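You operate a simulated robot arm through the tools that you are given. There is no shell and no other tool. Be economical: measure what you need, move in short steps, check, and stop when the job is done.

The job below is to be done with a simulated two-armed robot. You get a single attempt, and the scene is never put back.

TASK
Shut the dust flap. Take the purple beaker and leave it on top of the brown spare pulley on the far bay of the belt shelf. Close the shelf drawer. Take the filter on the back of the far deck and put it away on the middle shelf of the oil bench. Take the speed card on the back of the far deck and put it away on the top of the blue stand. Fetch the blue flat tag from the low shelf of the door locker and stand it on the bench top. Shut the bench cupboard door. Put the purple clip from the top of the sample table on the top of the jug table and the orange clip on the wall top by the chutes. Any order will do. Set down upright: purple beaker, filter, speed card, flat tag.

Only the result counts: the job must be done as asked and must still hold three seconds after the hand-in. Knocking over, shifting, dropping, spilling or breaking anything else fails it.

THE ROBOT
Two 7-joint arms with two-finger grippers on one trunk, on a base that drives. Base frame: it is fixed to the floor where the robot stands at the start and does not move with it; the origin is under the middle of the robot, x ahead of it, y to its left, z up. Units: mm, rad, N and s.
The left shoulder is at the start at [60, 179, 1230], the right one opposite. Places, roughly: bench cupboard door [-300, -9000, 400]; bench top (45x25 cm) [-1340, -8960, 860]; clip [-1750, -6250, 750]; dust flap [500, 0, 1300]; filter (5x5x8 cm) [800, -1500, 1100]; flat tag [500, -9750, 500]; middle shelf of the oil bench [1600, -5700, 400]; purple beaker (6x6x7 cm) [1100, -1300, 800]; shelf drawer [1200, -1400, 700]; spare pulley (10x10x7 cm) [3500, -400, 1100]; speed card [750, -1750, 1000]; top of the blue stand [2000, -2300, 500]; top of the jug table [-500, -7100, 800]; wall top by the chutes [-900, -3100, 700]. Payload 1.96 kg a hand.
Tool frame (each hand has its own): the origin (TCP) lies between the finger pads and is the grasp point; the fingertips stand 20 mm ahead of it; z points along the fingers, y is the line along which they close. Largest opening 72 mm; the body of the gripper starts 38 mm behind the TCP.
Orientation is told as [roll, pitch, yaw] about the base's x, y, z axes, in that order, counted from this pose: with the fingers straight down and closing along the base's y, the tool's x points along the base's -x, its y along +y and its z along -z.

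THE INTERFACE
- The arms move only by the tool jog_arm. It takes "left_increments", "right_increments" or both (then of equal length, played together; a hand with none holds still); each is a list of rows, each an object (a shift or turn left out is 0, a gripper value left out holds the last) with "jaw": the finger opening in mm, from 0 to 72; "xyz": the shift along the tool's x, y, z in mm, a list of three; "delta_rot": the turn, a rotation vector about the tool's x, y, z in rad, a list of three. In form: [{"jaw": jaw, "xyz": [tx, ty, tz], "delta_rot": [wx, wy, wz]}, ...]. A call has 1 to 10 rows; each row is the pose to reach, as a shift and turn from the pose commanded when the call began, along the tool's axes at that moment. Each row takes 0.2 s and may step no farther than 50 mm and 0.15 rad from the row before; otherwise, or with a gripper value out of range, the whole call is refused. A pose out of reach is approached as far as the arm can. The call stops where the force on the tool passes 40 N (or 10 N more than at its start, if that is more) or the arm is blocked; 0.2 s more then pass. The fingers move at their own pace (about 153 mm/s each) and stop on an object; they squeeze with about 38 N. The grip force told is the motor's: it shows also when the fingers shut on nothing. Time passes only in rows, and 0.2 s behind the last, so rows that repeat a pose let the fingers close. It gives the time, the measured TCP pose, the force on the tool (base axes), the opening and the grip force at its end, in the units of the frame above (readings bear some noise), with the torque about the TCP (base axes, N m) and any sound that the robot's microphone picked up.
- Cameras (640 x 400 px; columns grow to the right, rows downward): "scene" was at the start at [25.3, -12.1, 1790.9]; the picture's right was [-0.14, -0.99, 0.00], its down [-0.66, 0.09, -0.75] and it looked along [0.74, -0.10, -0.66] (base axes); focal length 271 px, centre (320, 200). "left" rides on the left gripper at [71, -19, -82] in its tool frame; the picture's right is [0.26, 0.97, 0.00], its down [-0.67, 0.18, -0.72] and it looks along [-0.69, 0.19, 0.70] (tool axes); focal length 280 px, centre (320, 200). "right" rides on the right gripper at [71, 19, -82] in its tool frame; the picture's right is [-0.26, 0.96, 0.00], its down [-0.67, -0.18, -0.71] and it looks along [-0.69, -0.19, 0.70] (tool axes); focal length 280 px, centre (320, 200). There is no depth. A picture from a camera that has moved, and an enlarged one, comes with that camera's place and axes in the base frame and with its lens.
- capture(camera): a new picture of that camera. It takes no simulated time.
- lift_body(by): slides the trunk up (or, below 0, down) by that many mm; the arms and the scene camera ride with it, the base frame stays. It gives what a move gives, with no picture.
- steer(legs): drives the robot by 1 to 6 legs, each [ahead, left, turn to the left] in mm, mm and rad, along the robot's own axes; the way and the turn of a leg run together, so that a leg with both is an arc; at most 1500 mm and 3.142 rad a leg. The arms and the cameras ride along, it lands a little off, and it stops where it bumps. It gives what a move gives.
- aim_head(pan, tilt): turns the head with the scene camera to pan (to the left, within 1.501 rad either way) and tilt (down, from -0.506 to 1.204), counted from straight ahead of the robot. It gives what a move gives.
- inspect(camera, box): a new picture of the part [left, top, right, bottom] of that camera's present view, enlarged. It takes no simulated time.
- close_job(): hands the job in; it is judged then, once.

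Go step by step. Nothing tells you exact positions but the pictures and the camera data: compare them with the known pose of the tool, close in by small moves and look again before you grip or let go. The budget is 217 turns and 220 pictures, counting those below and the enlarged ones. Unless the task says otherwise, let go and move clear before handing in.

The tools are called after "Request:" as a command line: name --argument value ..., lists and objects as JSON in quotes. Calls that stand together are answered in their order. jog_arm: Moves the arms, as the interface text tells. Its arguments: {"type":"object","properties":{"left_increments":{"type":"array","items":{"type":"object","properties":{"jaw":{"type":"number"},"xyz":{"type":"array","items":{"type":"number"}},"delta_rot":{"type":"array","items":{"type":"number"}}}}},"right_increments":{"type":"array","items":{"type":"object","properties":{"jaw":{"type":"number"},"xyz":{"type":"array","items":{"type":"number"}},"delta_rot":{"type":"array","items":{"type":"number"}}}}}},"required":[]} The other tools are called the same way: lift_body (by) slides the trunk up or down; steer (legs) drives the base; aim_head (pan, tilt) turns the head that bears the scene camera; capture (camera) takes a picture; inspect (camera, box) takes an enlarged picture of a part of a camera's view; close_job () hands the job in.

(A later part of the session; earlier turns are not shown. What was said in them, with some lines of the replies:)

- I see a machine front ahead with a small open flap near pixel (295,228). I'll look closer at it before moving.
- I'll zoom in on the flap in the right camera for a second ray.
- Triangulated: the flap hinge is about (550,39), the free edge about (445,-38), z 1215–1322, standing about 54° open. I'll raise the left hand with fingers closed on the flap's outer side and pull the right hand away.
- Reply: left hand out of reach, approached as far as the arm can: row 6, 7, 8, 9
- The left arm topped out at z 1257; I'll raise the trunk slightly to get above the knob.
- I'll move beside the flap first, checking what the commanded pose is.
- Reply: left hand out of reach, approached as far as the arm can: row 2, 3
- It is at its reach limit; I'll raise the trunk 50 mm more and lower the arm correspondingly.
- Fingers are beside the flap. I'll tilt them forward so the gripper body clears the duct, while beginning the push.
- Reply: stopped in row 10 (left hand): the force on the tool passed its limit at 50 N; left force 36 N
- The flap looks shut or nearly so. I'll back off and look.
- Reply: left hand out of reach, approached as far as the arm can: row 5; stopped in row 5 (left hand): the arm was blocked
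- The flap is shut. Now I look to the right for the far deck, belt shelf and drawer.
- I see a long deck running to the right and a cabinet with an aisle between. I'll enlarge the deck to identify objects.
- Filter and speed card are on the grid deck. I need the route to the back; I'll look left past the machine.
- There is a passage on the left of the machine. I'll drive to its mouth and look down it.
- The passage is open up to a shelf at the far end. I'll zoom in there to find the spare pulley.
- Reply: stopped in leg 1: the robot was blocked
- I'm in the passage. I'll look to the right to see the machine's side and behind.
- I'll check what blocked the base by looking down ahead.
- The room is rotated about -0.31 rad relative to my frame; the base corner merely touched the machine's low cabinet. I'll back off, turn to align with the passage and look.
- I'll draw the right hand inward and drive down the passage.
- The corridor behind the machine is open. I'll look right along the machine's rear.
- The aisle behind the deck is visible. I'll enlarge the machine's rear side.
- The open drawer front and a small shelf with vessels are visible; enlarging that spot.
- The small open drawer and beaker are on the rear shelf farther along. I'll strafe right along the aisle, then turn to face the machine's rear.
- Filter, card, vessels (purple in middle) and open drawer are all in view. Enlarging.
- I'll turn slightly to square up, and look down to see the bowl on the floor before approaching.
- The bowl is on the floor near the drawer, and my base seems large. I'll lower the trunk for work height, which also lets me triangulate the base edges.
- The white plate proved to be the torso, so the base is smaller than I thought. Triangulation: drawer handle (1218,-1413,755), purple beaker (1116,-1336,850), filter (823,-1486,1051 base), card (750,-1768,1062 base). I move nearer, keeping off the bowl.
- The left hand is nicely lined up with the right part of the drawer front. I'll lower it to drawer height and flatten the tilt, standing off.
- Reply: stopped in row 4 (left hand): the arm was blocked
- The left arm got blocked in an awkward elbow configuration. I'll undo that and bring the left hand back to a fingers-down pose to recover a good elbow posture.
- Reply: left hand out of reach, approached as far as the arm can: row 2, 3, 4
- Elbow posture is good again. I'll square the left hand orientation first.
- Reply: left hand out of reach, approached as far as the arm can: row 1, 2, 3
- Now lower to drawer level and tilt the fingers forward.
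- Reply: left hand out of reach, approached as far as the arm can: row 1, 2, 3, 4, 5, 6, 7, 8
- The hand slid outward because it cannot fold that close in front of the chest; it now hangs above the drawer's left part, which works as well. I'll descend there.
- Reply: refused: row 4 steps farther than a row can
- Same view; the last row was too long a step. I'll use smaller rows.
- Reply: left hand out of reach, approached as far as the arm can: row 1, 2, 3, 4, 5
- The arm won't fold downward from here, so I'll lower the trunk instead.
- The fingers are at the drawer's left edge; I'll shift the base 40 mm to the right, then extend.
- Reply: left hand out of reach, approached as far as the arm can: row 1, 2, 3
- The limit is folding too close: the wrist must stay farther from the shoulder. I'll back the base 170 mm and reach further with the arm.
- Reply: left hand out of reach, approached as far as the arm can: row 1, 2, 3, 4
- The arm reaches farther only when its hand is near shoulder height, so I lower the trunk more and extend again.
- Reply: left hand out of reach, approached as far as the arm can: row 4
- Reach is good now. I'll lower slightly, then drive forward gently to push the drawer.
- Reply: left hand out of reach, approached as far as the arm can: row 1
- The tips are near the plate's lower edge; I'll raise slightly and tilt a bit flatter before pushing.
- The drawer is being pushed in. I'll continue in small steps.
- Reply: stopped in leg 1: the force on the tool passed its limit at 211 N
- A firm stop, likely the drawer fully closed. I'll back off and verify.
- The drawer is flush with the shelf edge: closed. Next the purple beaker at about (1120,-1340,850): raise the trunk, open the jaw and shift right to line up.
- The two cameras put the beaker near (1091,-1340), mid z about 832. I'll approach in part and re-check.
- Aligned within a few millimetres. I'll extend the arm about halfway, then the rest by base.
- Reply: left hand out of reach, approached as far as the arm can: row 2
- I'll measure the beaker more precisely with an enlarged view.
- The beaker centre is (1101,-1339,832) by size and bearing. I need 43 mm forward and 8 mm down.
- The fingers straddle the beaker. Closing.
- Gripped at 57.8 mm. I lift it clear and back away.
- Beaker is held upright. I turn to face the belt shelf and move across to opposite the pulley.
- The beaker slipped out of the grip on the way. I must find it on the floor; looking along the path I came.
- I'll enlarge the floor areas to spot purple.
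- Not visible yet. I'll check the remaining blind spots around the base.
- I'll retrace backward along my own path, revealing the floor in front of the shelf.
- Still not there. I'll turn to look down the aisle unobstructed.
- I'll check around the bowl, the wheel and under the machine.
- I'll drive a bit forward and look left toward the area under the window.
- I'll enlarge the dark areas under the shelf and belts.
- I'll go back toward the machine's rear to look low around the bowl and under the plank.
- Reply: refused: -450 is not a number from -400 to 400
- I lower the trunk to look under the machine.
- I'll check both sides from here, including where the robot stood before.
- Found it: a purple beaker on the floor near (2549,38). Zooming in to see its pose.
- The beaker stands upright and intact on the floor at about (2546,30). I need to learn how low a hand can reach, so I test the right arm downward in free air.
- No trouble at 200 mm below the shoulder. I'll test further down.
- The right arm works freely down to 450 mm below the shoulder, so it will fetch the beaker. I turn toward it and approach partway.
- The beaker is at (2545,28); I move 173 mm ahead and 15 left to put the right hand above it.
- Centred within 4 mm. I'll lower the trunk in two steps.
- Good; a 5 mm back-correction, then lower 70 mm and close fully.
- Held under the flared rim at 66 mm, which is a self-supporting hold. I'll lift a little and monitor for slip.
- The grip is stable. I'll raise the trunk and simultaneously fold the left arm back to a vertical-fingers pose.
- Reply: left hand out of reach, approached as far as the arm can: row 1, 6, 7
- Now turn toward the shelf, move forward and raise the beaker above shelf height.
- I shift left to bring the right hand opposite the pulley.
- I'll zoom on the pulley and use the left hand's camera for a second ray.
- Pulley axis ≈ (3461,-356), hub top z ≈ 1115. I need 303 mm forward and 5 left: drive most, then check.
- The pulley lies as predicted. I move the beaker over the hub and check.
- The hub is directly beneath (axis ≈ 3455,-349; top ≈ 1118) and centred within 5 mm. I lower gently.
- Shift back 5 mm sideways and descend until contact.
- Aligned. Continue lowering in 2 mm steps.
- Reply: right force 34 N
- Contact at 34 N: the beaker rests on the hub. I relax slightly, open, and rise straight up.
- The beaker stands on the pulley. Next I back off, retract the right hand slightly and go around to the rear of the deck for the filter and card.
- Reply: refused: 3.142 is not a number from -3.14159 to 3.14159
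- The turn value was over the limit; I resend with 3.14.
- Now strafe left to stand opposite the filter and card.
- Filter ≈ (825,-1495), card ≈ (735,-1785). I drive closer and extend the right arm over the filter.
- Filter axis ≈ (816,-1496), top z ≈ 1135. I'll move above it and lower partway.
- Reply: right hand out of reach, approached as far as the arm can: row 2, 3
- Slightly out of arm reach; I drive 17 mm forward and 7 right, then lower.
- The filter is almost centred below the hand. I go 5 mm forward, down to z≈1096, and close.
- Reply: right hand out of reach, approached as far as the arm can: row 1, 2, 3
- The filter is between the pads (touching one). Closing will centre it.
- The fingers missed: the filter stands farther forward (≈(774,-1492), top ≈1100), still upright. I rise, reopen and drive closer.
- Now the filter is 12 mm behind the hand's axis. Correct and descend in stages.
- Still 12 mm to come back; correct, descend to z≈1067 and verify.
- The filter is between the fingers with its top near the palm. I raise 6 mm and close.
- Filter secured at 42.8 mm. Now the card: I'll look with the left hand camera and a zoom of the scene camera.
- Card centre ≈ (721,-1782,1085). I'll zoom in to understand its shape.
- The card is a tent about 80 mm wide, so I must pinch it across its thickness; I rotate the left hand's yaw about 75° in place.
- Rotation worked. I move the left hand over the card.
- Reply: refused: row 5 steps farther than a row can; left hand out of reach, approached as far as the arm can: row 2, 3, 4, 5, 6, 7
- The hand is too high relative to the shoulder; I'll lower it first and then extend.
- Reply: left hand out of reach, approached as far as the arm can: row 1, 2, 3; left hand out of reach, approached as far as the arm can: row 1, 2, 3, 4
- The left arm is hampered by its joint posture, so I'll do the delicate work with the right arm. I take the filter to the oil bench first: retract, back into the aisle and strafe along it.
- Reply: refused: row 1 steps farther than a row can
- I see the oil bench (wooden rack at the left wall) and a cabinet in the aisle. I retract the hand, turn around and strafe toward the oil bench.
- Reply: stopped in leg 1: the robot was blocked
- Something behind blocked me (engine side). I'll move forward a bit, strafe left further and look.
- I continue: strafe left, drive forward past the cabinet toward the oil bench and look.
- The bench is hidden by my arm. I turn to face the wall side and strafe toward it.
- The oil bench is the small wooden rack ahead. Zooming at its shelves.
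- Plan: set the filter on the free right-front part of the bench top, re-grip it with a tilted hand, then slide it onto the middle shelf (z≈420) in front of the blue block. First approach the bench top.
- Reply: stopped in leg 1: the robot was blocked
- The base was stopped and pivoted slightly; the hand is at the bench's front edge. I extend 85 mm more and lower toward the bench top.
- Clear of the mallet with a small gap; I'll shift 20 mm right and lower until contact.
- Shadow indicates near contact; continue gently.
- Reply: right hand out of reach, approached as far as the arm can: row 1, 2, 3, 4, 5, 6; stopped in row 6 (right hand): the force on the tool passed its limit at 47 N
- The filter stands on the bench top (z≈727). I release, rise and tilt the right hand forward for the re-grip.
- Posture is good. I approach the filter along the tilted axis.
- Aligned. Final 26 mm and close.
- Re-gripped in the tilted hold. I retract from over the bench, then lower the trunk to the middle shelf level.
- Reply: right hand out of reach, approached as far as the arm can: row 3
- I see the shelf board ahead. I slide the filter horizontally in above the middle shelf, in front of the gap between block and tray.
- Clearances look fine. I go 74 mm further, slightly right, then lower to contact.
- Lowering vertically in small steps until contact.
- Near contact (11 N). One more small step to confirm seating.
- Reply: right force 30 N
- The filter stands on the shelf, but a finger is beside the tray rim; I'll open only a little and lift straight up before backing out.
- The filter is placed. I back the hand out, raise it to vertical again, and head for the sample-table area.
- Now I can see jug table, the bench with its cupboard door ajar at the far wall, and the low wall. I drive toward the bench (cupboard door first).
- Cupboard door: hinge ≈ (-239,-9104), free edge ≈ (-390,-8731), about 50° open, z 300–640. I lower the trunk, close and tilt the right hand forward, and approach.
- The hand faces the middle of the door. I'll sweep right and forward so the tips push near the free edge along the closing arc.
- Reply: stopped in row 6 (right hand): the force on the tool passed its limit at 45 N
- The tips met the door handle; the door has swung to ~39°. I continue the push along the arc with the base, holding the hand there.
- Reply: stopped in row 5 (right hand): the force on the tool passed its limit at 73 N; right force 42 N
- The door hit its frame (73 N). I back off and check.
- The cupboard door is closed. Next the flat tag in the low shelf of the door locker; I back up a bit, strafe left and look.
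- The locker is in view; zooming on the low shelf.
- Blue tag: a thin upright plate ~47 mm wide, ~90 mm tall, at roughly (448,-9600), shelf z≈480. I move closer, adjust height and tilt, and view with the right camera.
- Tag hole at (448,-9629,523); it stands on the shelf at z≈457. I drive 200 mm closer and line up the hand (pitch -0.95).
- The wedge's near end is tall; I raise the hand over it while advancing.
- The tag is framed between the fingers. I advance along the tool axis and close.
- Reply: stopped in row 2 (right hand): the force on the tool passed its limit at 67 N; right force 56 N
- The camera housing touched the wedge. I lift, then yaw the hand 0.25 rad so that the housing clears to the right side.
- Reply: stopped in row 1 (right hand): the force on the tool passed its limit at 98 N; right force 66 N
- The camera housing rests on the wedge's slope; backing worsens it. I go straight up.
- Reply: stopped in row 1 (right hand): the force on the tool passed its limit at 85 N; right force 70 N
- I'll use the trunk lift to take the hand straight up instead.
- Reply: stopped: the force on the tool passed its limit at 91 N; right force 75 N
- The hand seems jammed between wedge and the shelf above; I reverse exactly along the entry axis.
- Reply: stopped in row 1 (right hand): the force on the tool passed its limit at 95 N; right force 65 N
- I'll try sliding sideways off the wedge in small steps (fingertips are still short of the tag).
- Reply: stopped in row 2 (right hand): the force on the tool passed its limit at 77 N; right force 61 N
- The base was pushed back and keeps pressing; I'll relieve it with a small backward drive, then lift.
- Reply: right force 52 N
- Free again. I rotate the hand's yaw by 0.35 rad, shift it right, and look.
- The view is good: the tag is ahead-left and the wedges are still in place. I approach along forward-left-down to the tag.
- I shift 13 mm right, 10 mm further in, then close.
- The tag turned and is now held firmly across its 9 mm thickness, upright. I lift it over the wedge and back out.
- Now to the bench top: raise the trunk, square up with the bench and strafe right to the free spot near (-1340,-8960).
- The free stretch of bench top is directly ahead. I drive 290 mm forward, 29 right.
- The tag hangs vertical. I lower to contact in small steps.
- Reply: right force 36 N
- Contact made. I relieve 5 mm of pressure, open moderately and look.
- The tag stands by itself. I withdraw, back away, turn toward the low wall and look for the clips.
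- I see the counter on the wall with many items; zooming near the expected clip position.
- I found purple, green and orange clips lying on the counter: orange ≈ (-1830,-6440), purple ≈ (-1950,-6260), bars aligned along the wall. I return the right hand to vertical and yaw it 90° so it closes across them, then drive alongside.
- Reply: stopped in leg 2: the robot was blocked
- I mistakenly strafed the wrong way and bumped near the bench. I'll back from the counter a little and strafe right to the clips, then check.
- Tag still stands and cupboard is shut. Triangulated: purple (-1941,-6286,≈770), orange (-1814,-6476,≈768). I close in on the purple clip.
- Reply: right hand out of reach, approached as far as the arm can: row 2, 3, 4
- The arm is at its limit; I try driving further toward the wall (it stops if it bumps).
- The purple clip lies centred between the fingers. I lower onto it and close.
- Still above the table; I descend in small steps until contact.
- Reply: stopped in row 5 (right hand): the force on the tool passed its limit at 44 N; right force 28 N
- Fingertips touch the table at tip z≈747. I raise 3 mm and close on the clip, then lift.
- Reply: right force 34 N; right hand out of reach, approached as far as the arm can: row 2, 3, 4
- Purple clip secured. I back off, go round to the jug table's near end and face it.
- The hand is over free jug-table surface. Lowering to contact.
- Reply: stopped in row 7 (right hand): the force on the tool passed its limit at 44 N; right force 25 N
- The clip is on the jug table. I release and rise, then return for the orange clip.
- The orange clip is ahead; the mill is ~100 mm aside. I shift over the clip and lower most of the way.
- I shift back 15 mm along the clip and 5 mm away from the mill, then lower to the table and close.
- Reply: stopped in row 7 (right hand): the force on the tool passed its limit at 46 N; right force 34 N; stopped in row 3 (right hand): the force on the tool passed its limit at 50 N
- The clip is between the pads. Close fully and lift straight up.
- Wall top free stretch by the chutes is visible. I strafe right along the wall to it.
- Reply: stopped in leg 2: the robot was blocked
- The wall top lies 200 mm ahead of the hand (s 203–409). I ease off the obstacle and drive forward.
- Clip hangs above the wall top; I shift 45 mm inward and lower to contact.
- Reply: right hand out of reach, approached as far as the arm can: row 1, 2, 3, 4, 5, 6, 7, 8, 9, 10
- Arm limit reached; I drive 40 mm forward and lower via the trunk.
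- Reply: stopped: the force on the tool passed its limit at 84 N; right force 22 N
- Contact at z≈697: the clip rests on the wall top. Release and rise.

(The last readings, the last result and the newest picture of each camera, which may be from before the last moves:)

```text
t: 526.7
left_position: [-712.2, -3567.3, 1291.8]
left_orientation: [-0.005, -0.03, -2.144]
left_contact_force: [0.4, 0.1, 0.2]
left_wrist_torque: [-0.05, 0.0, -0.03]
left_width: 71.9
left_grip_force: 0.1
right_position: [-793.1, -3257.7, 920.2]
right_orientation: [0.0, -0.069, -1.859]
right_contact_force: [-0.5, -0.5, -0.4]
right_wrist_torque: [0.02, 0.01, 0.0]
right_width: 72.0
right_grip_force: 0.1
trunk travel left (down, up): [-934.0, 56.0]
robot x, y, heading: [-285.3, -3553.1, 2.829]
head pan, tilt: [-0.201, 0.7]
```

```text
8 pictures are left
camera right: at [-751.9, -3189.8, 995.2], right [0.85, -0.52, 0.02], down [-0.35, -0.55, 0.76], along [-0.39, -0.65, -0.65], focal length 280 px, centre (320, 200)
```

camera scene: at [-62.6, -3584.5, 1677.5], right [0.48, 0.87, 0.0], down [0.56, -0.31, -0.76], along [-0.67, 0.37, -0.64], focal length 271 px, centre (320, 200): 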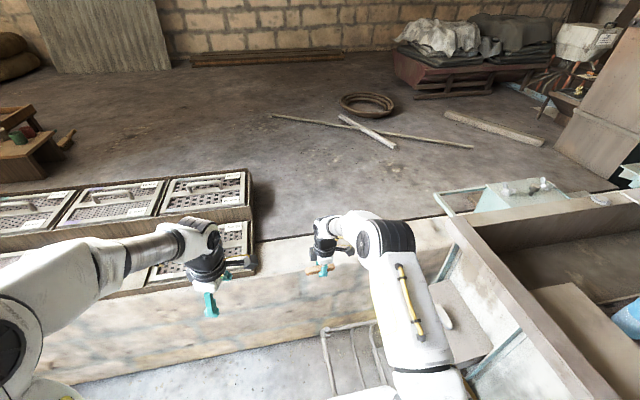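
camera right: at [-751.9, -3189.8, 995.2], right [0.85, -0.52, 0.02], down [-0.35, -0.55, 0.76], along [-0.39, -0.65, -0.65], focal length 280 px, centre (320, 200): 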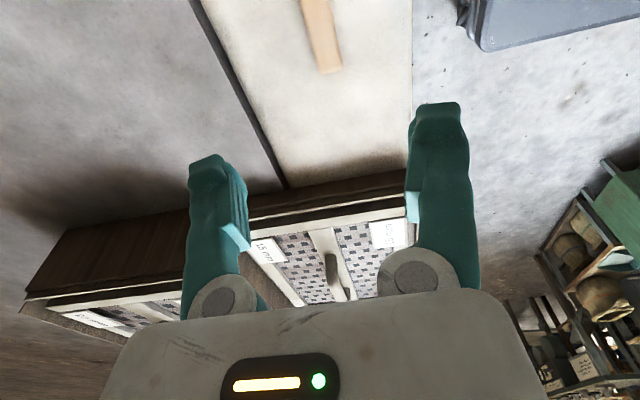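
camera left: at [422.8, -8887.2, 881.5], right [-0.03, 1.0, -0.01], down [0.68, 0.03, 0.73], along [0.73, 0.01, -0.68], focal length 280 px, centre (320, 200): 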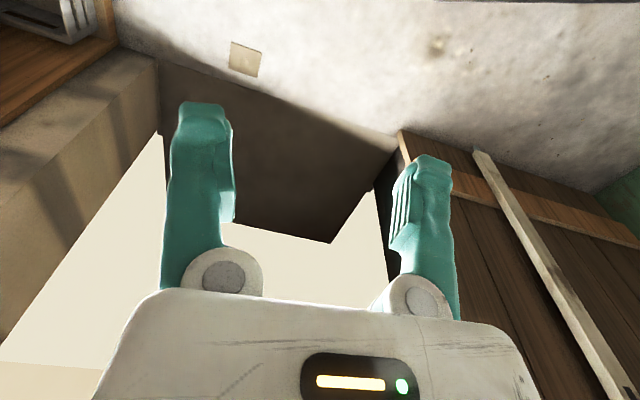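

Orange clip is placed. Last item: the speed card. I raise and retract the hand, drive round the deck end and along its rear to the card.

Request:
jog_arm --right_increments '[{"xyz": [0, 25, -40]}, {"xyz": [0, 50, -80]}, {"xyz": [0, 75, -120]}, {"xyz": [0, 100, -160]}, {"xyz": [0, 125, -200]}, {"xyz": [0, 150, -240]}, {"xyz": [0, 160, -270]}]'

Request:
steer --legs '[[0, 60, 0], [-1120, 0, 0], [0, -1400, 0], [0, -500, 0]]'

```text
t: 528.3
left_position: [-711.6, -3569.0, 1292.2]
left_orientation: [-0.004, -0.032, -2.144]
left_contact_force: [-0.4, -0.1, -0.5]
left_wrist_torque: [0.03, 0.01, 0.01]
left_width: 72.2
left_grip_force: 0.0
right_position: [-630.7, -3286.4, 1189.3]
right_orientation: [-0.002, -0.07, -1.859]
right_contact_force: [-0.1, -0.2, 0.0]
right_wrist_torque: [-0.02, 0.03, -0.02]
right_width: 72.0
right_grip_force: 0.0
trunk travel left (down, up): [-934.0, 56.0]
robot x, y, heading: [-288.0, -3555.3, 2.831]
head pan, tilt: [-0.201, 0.7]
```

```text
t: 543.5
left_position: [912.7, -2197.4, 1292.5]
left_orientation: [-0.006, -0.03, -2.156]
left_contact_force: [-0.1, -0.2, 0.0]
left_wrist_torque: [0.0, 0.0, -0.05]
left_width: 72.0
left_grip_force: 0.0
right_position: [994.6, -1914.1, 1191.0]
right_orientation: [-0.002, -0.07, -1.868]
right_contact_force: [0.7, -0.4, -0.1]
right_wrist_torque: [0.05, -0.01, 0.01]
right_width: 72.1
right_grip_force: 0.0
trunk travel left (down, up): [-934.0, 56.0]
robot x, y, heading: [1335.9, -2191.2, 2.816]
head pan, tilt: [-0.201, 0.7]
```

I'm behind the deck near the card. I drive closer, extend above the card with yaw trimmed, and look.

Request:
steer --legs '[[140, 0, 0.01]]'

Request:
jog_arm --right_increments '[{"xyz": [10, -40, 0], "delta_rot": [0, 0, 0.1]}, {"xyz": [20, -80, 0], "delta_rot": [0, 0, 0.2]}, {"xyz": [32, -120, 0], "delta_rot": [0, 0.06, 0.283]}, {"xyz": [44, -160, 5], "delta_rot": [0, 0.07, 0.283]}, {"xyz": [44, -169, 20], "delta_rot": [0, 0.07, 0.283]}]'

Request:
capture --camera "right"

```text
t: 544.9
left_position: [781.7, -2156.8, 1293.0]
left_orientation: [-0.009, -0.032, -2.141]
left_contact_force: [0.3, -0.5, -0.3]
left_wrist_torque: [0.0, 0.01, 0.0]
left_width: 71.9
left_grip_force: 0.1
right_position: [858.3, -1874.3, 1189.9]
right_orientation: [-0.002, -0.07, -1.854]
right_contact_force: [0.1, -0.6, 0.1]
right_wrist_torque: [-0.04, 0.01, 0.0]
right_width: 72.0
right_grip_force: 0.0
trunk travel left (down, up): [-934.0, 56.0]
robot x, y, heading: [1201.4, -2144.9, 2.832]
head pan, tilt: [-0.201, 0.7]
```

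```text
t: 546.0
left_position: [777.0, -2158.1, 1291.8]
left_orientation: [-0.005, -0.028, -2.141]
left_contact_force: [-0.3, -0.6, 0.3]
left_wrist_torque: [-0.01, 0.0, -0.01]
left_width: 72.1
left_grip_force: 0.1
right_position: [710.8, -1789.1, 1171.6]
right_orientation: [0.007, 0.001, -2.138]
right_contact_force: [-0.2, 0.1, -0.5]
right_wrist_torque: [0.0, 0.03, -0.02]
right_width: 71.9
right_grip_force: 0.0
right hand out of reach, approached as far as the arm can: row 4, 5
trunk travel left (down, up): [-934.0, 56.0]
robot x, y, heading: [1202.6, -2144.5, 2.836]
head pan, tilt: [-0.201, 0.7]
```

```text
7 pictures are left
camera right: at [766.0, -1740.5, 1251.9], right [0.67, -0.74, 0.01], down [-0.52, -0.47, 0.71], along [-0.52, -0.48, -0.7], focal length 280 px, centre (320, 200)
```

right: 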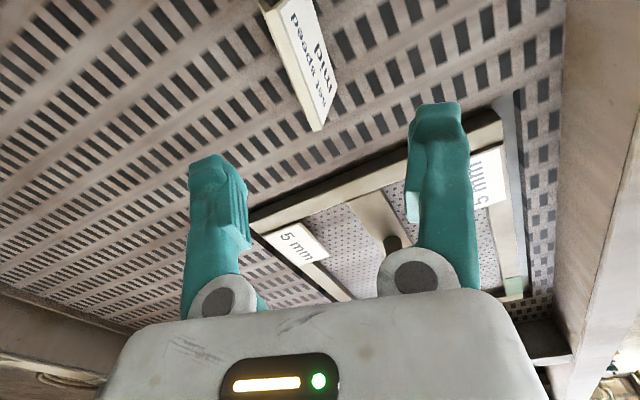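

The card's ridge is centred near (713,-1771). I shift the base 18 mm right, trim yaw, and lower over the ridge.

Request:
steer --legs '[[4, -18, 0]]'

Request:
jog_arm --right_increments '[{"delta_rot": [0, 0, -0.09]}, {"xyz": [0, 0, 25], "delta_rot": [0, 0, -0.09]}, {"xyz": [0, 0, 40], "delta_rot": [0, 0, -0.09]}]'

Request:
capture --camera "right"

```text
t: 546.8
left_position: [779.8, -2144.7, 1292.1]
left_orientation: [-0.007, -0.026, -2.139]
left_contact_force: [0.9, -0.5, 1.1]
left_wrist_torque: [0.07, 0.0, -0.01]
left_width: 71.9
left_grip_force: 0.0
right_position: [714.3, -1776.8, 1172.2]
right_orientation: [0.005, 0.005, -2.139]
right_contact_force: [-0.7, 0.0, -0.1]
right_wrist_torque: [0.05, 0.0, -0.01]
right_width: 71.9
right_grip_force: 0.1
trunk travel left (down, up): [-934.0, 56.0]
robot x, y, heading: [1206.4, -2128.3, 2.834]
head pan, tilt: [-0.201, 0.7]
```

```text
t: 547.6
left_position: [778.6, -2138.9, 1292.9]
left_orientation: [-0.004, -0.032, -2.14]
left_contact_force: [0.5, 0.9, 1.5]
left_wrist_torque: [0.03, -0.05, -0.01]
left_width: 71.8
left_grip_force: 0.1
right_position: [712.7, -1770.8, 1129.2]
right_orientation: [0.008, -0.001, -2.047]
right_contact_force: [0.0, 0.8, 0.6]
right_wrist_torque: [-0.03, 0.02, -0.04]
right_width: 72.3
right_grip_force: 0.1
trunk travel left (down, up): [-934.0, 56.0]
robot x, y, heading: [1203.2, -2125.7, 2.831]
head pan, tilt: [-0.201, 0.7]
```

```text
6 pictures are left
camera right: at [763.8, -1716.3, 1210.4], right [0.74, -0.68, 0.01], down [-0.48, -0.51, 0.71], along [-0.48, -0.53, -0.7], focal length 280 px, centre (320, 200)
```

right: 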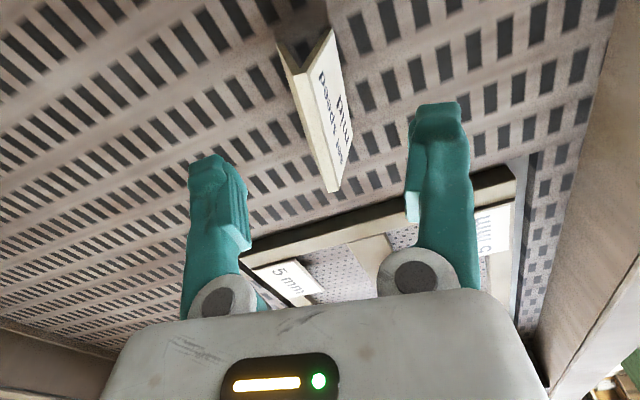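

The ridge lies between the fingers. Lower 30 mm and close on the card.

Request:
jog_arm --right_increments '[{"xyz": [4, -3, 15]}, {"xyz": [4, -3, 30]}, {"xyz": [4, -3, 30], "jaw": 45}, {"xyz": [4, -3, 30], "jaw": 20}, {"xyz": [4, -3, 30], "jaw": 0}, {"xyz": [4, -3, 30], "jaw": 0}]'

Request:
jog_arm --right_increments '[{"xyz": [0, 0, -25]}, {"xyz": [0, 0, -60]}, {"xyz": [0, 0, -95]}]'

Request:
capture --camera "right"

```text
t: 549.0
left_position: [779.6, -2139.7, 1292.5]
left_orientation: [-0.005, -0.031, -2.138]
left_contact_force: [0.7, -0.1, -0.1]
left_wrist_torque: [-0.01, 0.01, -0.01]
left_width: 72.0
left_grip_force: 0.1
right_position: [712.6, -1766.8, 1100.4]
right_orientation: [0.007, 0.0, -2.048]
right_contact_force: [1.6, -0.3, 0.5]
right_wrist_torque: [0.02, 0.03, 0.02]
right_width: 6.2
right_grip_force: 34.5
trunk travel left (down, up): [-934.0, 56.0]
robot x, y, heading: [1205.7, -2125.9, 2.83]
head pan, tilt: [-0.201, 0.7]
```

```text
t: 549.8
left_position: [779.8, -2139.4, 1292.0]
left_orientation: [-0.005, -0.033, -2.14]
left_contact_force: [0.6, -1.4, 0.2]
left_wrist_torque: [-0.03, -0.02, -0.02]
left_width: 71.9
left_grip_force: 0.0
right_position: [711.4, -1765.1, 1162.4]
right_orientation: [0.007, 0.001, -2.046]
right_contact_force: [0.0, 0.4, -0.5]
right_wrist_torque: [-0.02, -0.04, 0.04]
right_width: 6.0
right_grip_force: 34.7
right hand out of reach, approached as far as the arm can: row 3
trunk travel left (down, up): [-934.0, 56.0]
robot x, y, heading: [1207.0, -2126.5, 2.83]
head pan, tilt: [-0.201, 0.7]
```

```text
5 pictures are left
camera right: at [761.8, -1711.3, 1242.3], right [0.74, -0.68, 0.01], down [-0.48, -0.51, 0.71], along [-0.48, -0.53, -0.7], focal length 280 px, centre (320, 200)
```

right: 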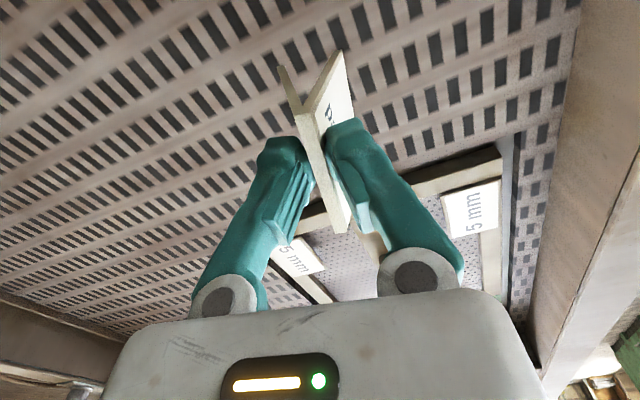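

The card is held by its ridge. I retract, raise, back into the aisle, and turn around toward the blue stand.

Request:
lift_body --by 50

Request:
jog_arm --right_increments '[{"xyz": [7, 44, 0]}, {"xyz": [14, 88, 0]}, {"xyz": [21, 130, 0]}]'

Request:
steer --legs '[[-180, 0, 0], [0, -275, 0], [0, 0, -3.135]]'

Request:
aim_head --pan -0.25 --tilt 0.9

Request:
capture --camera "scene"

```text
t: 550.8
left_position: [779.8, -2139.5, 1341.9]
left_orientation: [-0.004, -0.031, -2.14]
left_contact_force: [0.6, 0.5, 0.1]
left_wrist_torque: [-0.01, -0.03, -0.02]
left_width: 72.1
left_grip_force: 0.1
right_position: [712.2, -1766.7, 1211.1]
right_orientation: [0.008, 0.0, -2.046]
right_contact_force: [-0.2, -0.7, 0.3]
right_wrist_torque: [-0.02, -0.02, -0.01]
right_width: 5.9
right_grip_force: 34.6
trunk travel left (down, up): [-984.0, 6.0]
robot x, y, heading: [1203.5, -2126.2, 2.83]
head pan, tilt: [-0.201, 0.7]
```

```text
t: 551.5
left_position: [780.1, -2139.6, 1342.1]
left_orientation: [-0.005, -0.032, -2.139]
left_contact_force: [-0.1, 0.9, 0.0]
left_wrist_torque: [0.01, 0.03, -0.02]
left_width: 72.1
left_grip_force: 0.1
right_position: [839.2, -1806.6, 1213.9]
right_orientation: [0.005, 0.0, -2.047]
right_contact_force: [0.8, 0.3, -0.8]
right_wrist_torque: [-0.01, -0.03, 0.01]
right_width: 5.8
right_grip_force: 34.4
trunk travel left (down, up): [-984.0, 6.0]
robot x, y, heading: [1206.9, -2127.3, 2.834]
head pan, tilt: [-0.201, 0.7]
```

```text
t: 561.8
left_position: [1889.6, -1863.5, 1341.8]
left_orientation: [-0.005, -0.031, 1.082]
left_contact_force: [0.9, -0.4, 0.1]
left_wrist_torque: [0.0, -0.03, -0.02]
left_width: 72.0
left_grip_force: 0.0
right_position: [1858.1, -2199.5, 1212.4]
right_orientation: [0.006, -0.002, 1.174]
right_contact_force: [-0.6, -1.1, -0.4]
right_wrist_torque: [0.01, 0.03, -0.01]
right_width: 6.0
right_grip_force: 33.5
trunk travel left (down, up): [-984.0, 6.0]
robot x, y, heading: [1466.2, -1909.6, -0.229]
head pan, tilt: [-0.201, 0.7]
```

```text
t: 562.6
left_position: [1889.6, -1862.8, 1341.3]
left_orientation: [-0.005, -0.033, 1.081]
left_contact_force: [-1.0, -0.2, 0.4]
left_wrist_torque: [0.0, 0.0, -0.01]
left_width: 72.0
left_grip_force: 0.1
right_position: [1857.0, -2199.4, 1213.3]
right_orientation: [0.007, -0.001, 1.175]
right_contact_force: [0.1, 0.6, -0.4]
right_wrist_torque: [-0.01, 0.01, 0.0]
right_width: 5.9
right_grip_force: 33.4
trunk travel left (down, up): [-984.0, 6.0]
robot x, y, heading: [1464.7, -1912.2, -0.235]
head pan, tilt: [-0.25, 0.901]
```

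```text
4 pictures are left
camera scene: at [1476.8, -1933.5, 1885.9], right [-0.46, -0.89, 0.0], down [-0.7, 0.36, -0.62], along [0.55, -0.29, -0.78], focal length 271 px, centre (320, 200)
```

scene: 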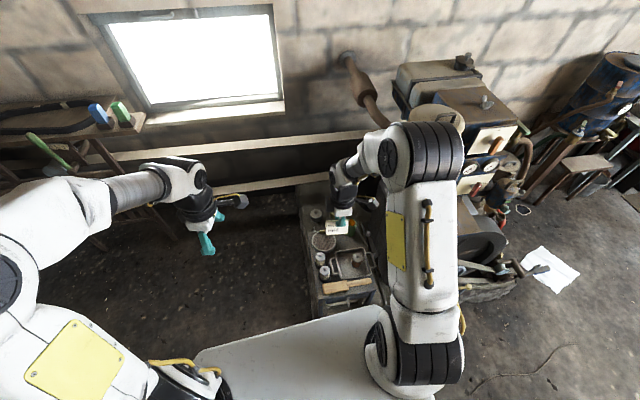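

The stand is just ahead; zooming to find a free spot on its top.

Request:
inspect --camera "scene" --box '[290, 195, 400, 315]'

```text
3.33 times, centred on (345, 255) of scene
camera zoom: at [1476.8, -1933.5, 1885.9], right [-0.46, -0.89, 0.0], down [-0.7, 0.36, -0.62], along [0.55, -0.29, -0.78], focal length 904 px, centre (237, 17)
```

zoom: 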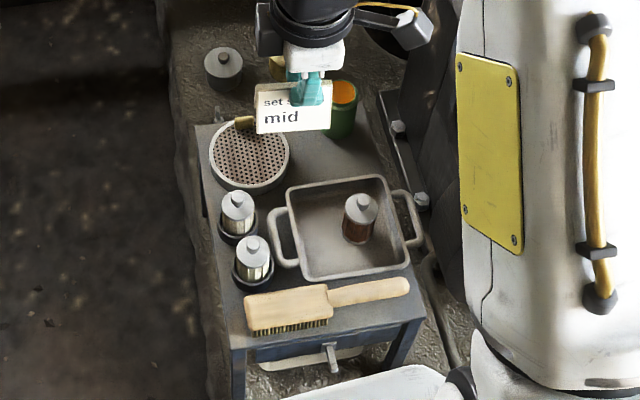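

A free patch lies at the back between sieve, tray and can, about (2091,-2453,500). I align, lower the trunk and extend over it.

Request:
steer --legs '[[0, 0, -0.077], [0, -135, 0], [150, 0, 0]]'

Request:
jog_arm --right_increments '[{"xyz": [-6, -40, 20]}, {"xyz": [-13, -80, 40]}, {"xyz": [-20, -120, 60]}, {"xyz": [-26, -160, 80]}]'

Request:
lift_body --by -400

Request:
capture --camera "right"

```text
t: 565.3
left_position: [1989.8, -2071.7, 1341.8]
left_orientation: [-0.004, -0.03, 1.003]
left_contact_force: [-1.5, -0.3, -0.3]
left_wrist_torque: [-0.01, -0.04, 0.04]
left_width: 72.1
left_grip_force: 0.0
right_position: [1931.8, -2404.6, 1213.4]
right_orientation: [0.004, 0.0, 1.094]
right_contact_force: [-0.7, -0.4, 0.5]
right_wrist_torque: [-0.01, -0.04, 0.01]
right_width: 6.1
right_grip_force: 33.7
trunk travel left (down, up): [-984.0, 6.0]
robot x, y, heading: [1567.8, -2084.9, -0.304]
head pan, tilt: [-0.25, 0.901]
```

```text
t: 566.3
left_position: [1996.0, -2072.6, 1342.3]
left_orientation: [-0.004, -0.031, 1.003]
left_contact_force: [0.0, 1.2, -0.5]
left_wrist_torque: [0.0, 0.0, 0.02]
left_width: 72.0
left_grip_force: 0.1
right_position: [2081.3, -2452.9, 1136.0]
right_orientation: [0.009, 0.0, 1.094]
right_contact_force: [-0.1, -0.4, 0.3]
right_wrist_torque: [0.02, 0.02, 0.01]
right_width: 5.7
right_grip_force: 33.6
right hand out of reach, approached as far as the arm can: row 4
trunk travel left (down, up): [-984.0, 6.0]
robot x, y, heading: [1570.9, -2084.8, -0.307]
head pan, tilt: [-0.25, 0.901]
```

```text
t: 570.1
left_position: [1995.0, -2073.1, 942.4]
left_orientation: [-0.005, -0.032, 1.001]
left_contact_force: [-0.5, 0.6, 0.0]
left_wrist_torque: [0.01, 0.01, -0.01]
left_width: 72.1
left_grip_force: 0.0
right_position: [2081.2, -2452.3, 738.8]
right_orientation: [0.008, -0.001, 1.095]
right_contact_force: [-1.2, 0.4, 0.7]
right_wrist_torque: [0.02, -0.01, 0.01]
right_width: 5.7
right_grip_force: 33.6
trunk travel left (down, up): [-584.0, 406.0]
robot x, y, heading: [1570.4, -2088.0, -0.309]
head pan, tilt: [-0.25, 0.901]
```

```text
2 pictures are left
camera right: at [2032.3, -2506.7, 819.0], right [-0.74, 0.68, 0.01], down [0.48, 0.51, 0.71], along [0.48, 0.53, -0.7], focal length 280 px, centre (320, 200)
```

right: 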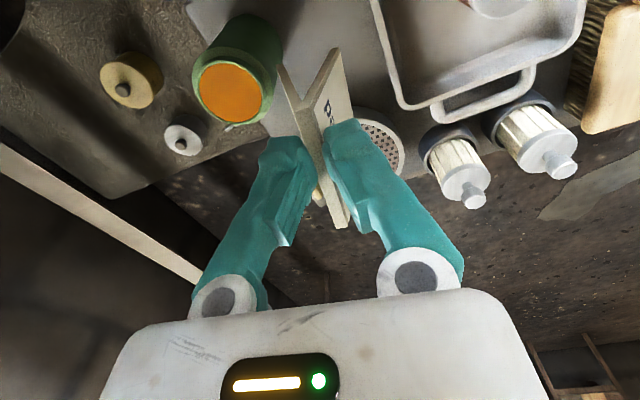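

The landing point below the hand is free between can and tray. I lower the trunk and then step to contact.

Request:
lift_body --by -178

Request:
jog_arm --right_increments '[{"xyz": [0, 0, 4]}, {"xyz": [0, 0, 8]}, {"xyz": [0, 0, 12]}, {"xyz": [0, 0, 16]}, {"xyz": [0, 0, 20]}, {"xyz": [0, 0, 24]}]'

```text
t: 572.0
left_position: [1990.0, -2071.1, 766.6]
left_orientation: [-0.008, -0.032, 1.001]
left_contact_force: [0.7, 1.0, -0.3]
left_wrist_torque: [-0.02, 0.0, -0.03]
left_width: 71.8
left_grip_force: 0.0
right_position: [2082.6, -2453.5, 569.5]
right_orientation: [-0.009, -0.002, 1.091]
right_contact_force: [-5.9, 2.4, 25.0]
right_wrist_torque: [-0.01, 0.08, 0.02]
right_width: 5.8
right_grip_force: 32.7
trunk travel left (down, up): [-406.0, 584.0]
robot x, y, heading: [1567.1, -2088.1, -0.302]
head pan, tilt: [-0.25, 0.901]
stopped: the force on the tool passed its limit at 45 N (the readings are from after the stop); the commanded pose is now the measured one
```

```text
t: 572.4
left_position: [1991.3, -2069.9, 766.8]
left_orientation: [-0.007, -0.031, 1.002]
left_contact_force: [-1.0, -0.5, -0.4]
left_wrist_torque: [0.0, -0.05, -0.02]
left_width: 71.9
left_grip_force: 0.0
right_position: [2085.1, -2455.2, 570.2]
right_orientation: [-0.013, -0.001, 1.093]
right_contact_force: [-6.6, 2.1, 26.4]
right_wrist_torque: [-0.05, 0.15, 0.0]
right_width: 5.8
right_grip_force: 32.7
trunk travel left (down, up): [-406.0, 584.0]
robot x, y, heading: [1566.5, -2087.9, -0.307]
head pan, tilt: [-0.25, 0.901]
stopped in row 1 (right hand): the force on the tool passed its limit at 44 N (the readings are from after the stop); the commanded pose is now the measured one
```

Contact at TCP 570. I use one picture to confirm it rests on the stand top.

Request:
capture --camera "right"

```text
1 pictures are left
camera right: at [2034.2, -2507.9, 649.7], right [-0.74, 0.68, -0.01], down [0.46, 0.52, 0.72], along [0.49, 0.52, -0.69], focal length 280 px, centre (320, 200)
```

right: 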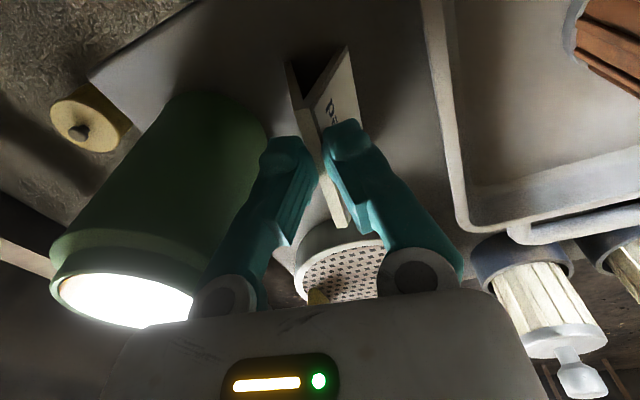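

The card stands on the stand top between can and tray. I relax, open just enough and rise straight up.

Request:
jog_arm --right_increments '[{"xyz": [0, 0, -2]}, {"xyz": [0, 0, -3]}, {"xyz": [0, 0, -3], "jaw": 9}, {"xyz": [0, 0, -3], "jaw": 15}, {"xyz": [0, 0, -3], "jaw": 15}, {"xyz": [0, 0, -15]}, {"xyz": [0, 0, -30]}]'

Request:
lift_body --by 250

Request:
capture --camera "right"

```text
t: 574.0
left_position: [1993.2, -2071.2, 764.3]
left_orientation: [-0.002, -0.032, 1.003]
left_contact_force: [0.2, -0.9, -0.4]
left_wrist_torque: [0.01, -0.03, -0.04]
left_width: 71.9
left_grip_force: 0.1
right_position: [2084.1, -2454.5, 587.2]
right_orientation: [-0.007, -0.001, 1.092]
right_contact_force: [-0.4, 0.3, 0.1]
right_wrist_torque: [-0.02, 0.02, -0.02]
right_width: 14.9
right_grip_force: 0.1
right hand out of reach, approached as far as the arm can: row 7
trunk travel left (down, up): [-406.0, 584.0]
robot x, y, heading: [1567.2, -2085.7, -0.31]
head pan, tilt: [-0.25, 0.901]
```

```text
t: 576.6
left_position: [1993.4, -2072.8, 1015.2]
left_orientation: [-0.003, -0.031, 1.002]
left_contact_force: [0.0, -0.4, -0.2]
left_wrist_torque: [0.02, 0.03, 0.01]
left_width: 71.9
left_grip_force: 0.0
right_position: [2083.9, -2454.4, 838.2]
right_orientation: [-0.007, -0.002, 1.093]
right_contact_force: [0.0, 0.3, -0.2]
right_wrist_torque: [0.02, 0.0, -0.01]
right_width: 15.0
right_grip_force: 0.1
trunk travel left (down, up): [-656.0, 334.0]
robot x, y, heading: [1570.6, -2086.6, -0.307]
head pan, tilt: [-0.25, 0.901]
```

```text
0 pictures are left
camera right: at [2034.6, -2508.2, 917.4], right [-0.74, 0.68, -0.01], down [0.47, 0.52, 0.72], along [0.49, 0.53, -0.7], focal length 280 px, centre (320, 200)
```

right: 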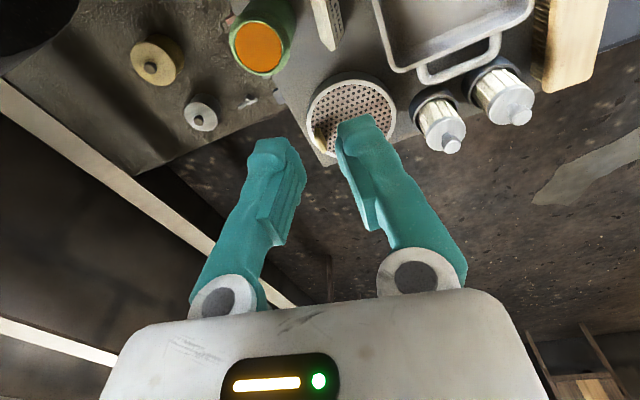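

The card stands upright on the blue stand and the hand is clear of it. All nine jobs have been carried out, so I hand in.

Request:
close_job

```text
The job is handed in.
```

I carried out all nine parts and handed the job in, but there were several mishaps on the way, so I can't promise it passes.

- **Dust flap, shelf drawer and cupboard door:** all three are closed. I pushed each to a firm stop and checked it in pictures.
- **Purple beaker:** it stands upright on the spare pulley. It slipped out of the grip on the way there, fell to the floor and landed upright and unbroken. I picked it up and placed it.
- **Filter:** it stands on the middle shelf of the oil bench. One finger was touching or very close to the tray beside it when I let go, and I saw no movement afterwards.
- **Speed card:** it stands on the top of the blue stand, between the can and the tray.
- **Flat tag:** it stands on the bench top. In the locker the hand pressed hard on a wedge-shaped block in front of the tag. The block looked in place afterwards, but it may have moved slightly.
- **Clips:** the purple clip is on the jug table and the orange clip is on the wall top by the chutes. The hand met resistance while gripping the orange clip and may have touched the mill beside it.

The base also bumped into things about five times: the low cabinet, something behind the robot near the engine, something by the oil bench, the bench and the machine near the chutes. After the bench bump the tag was still standing, and I saw nothing knocked over. I can't rule out small shifts elsewhere.
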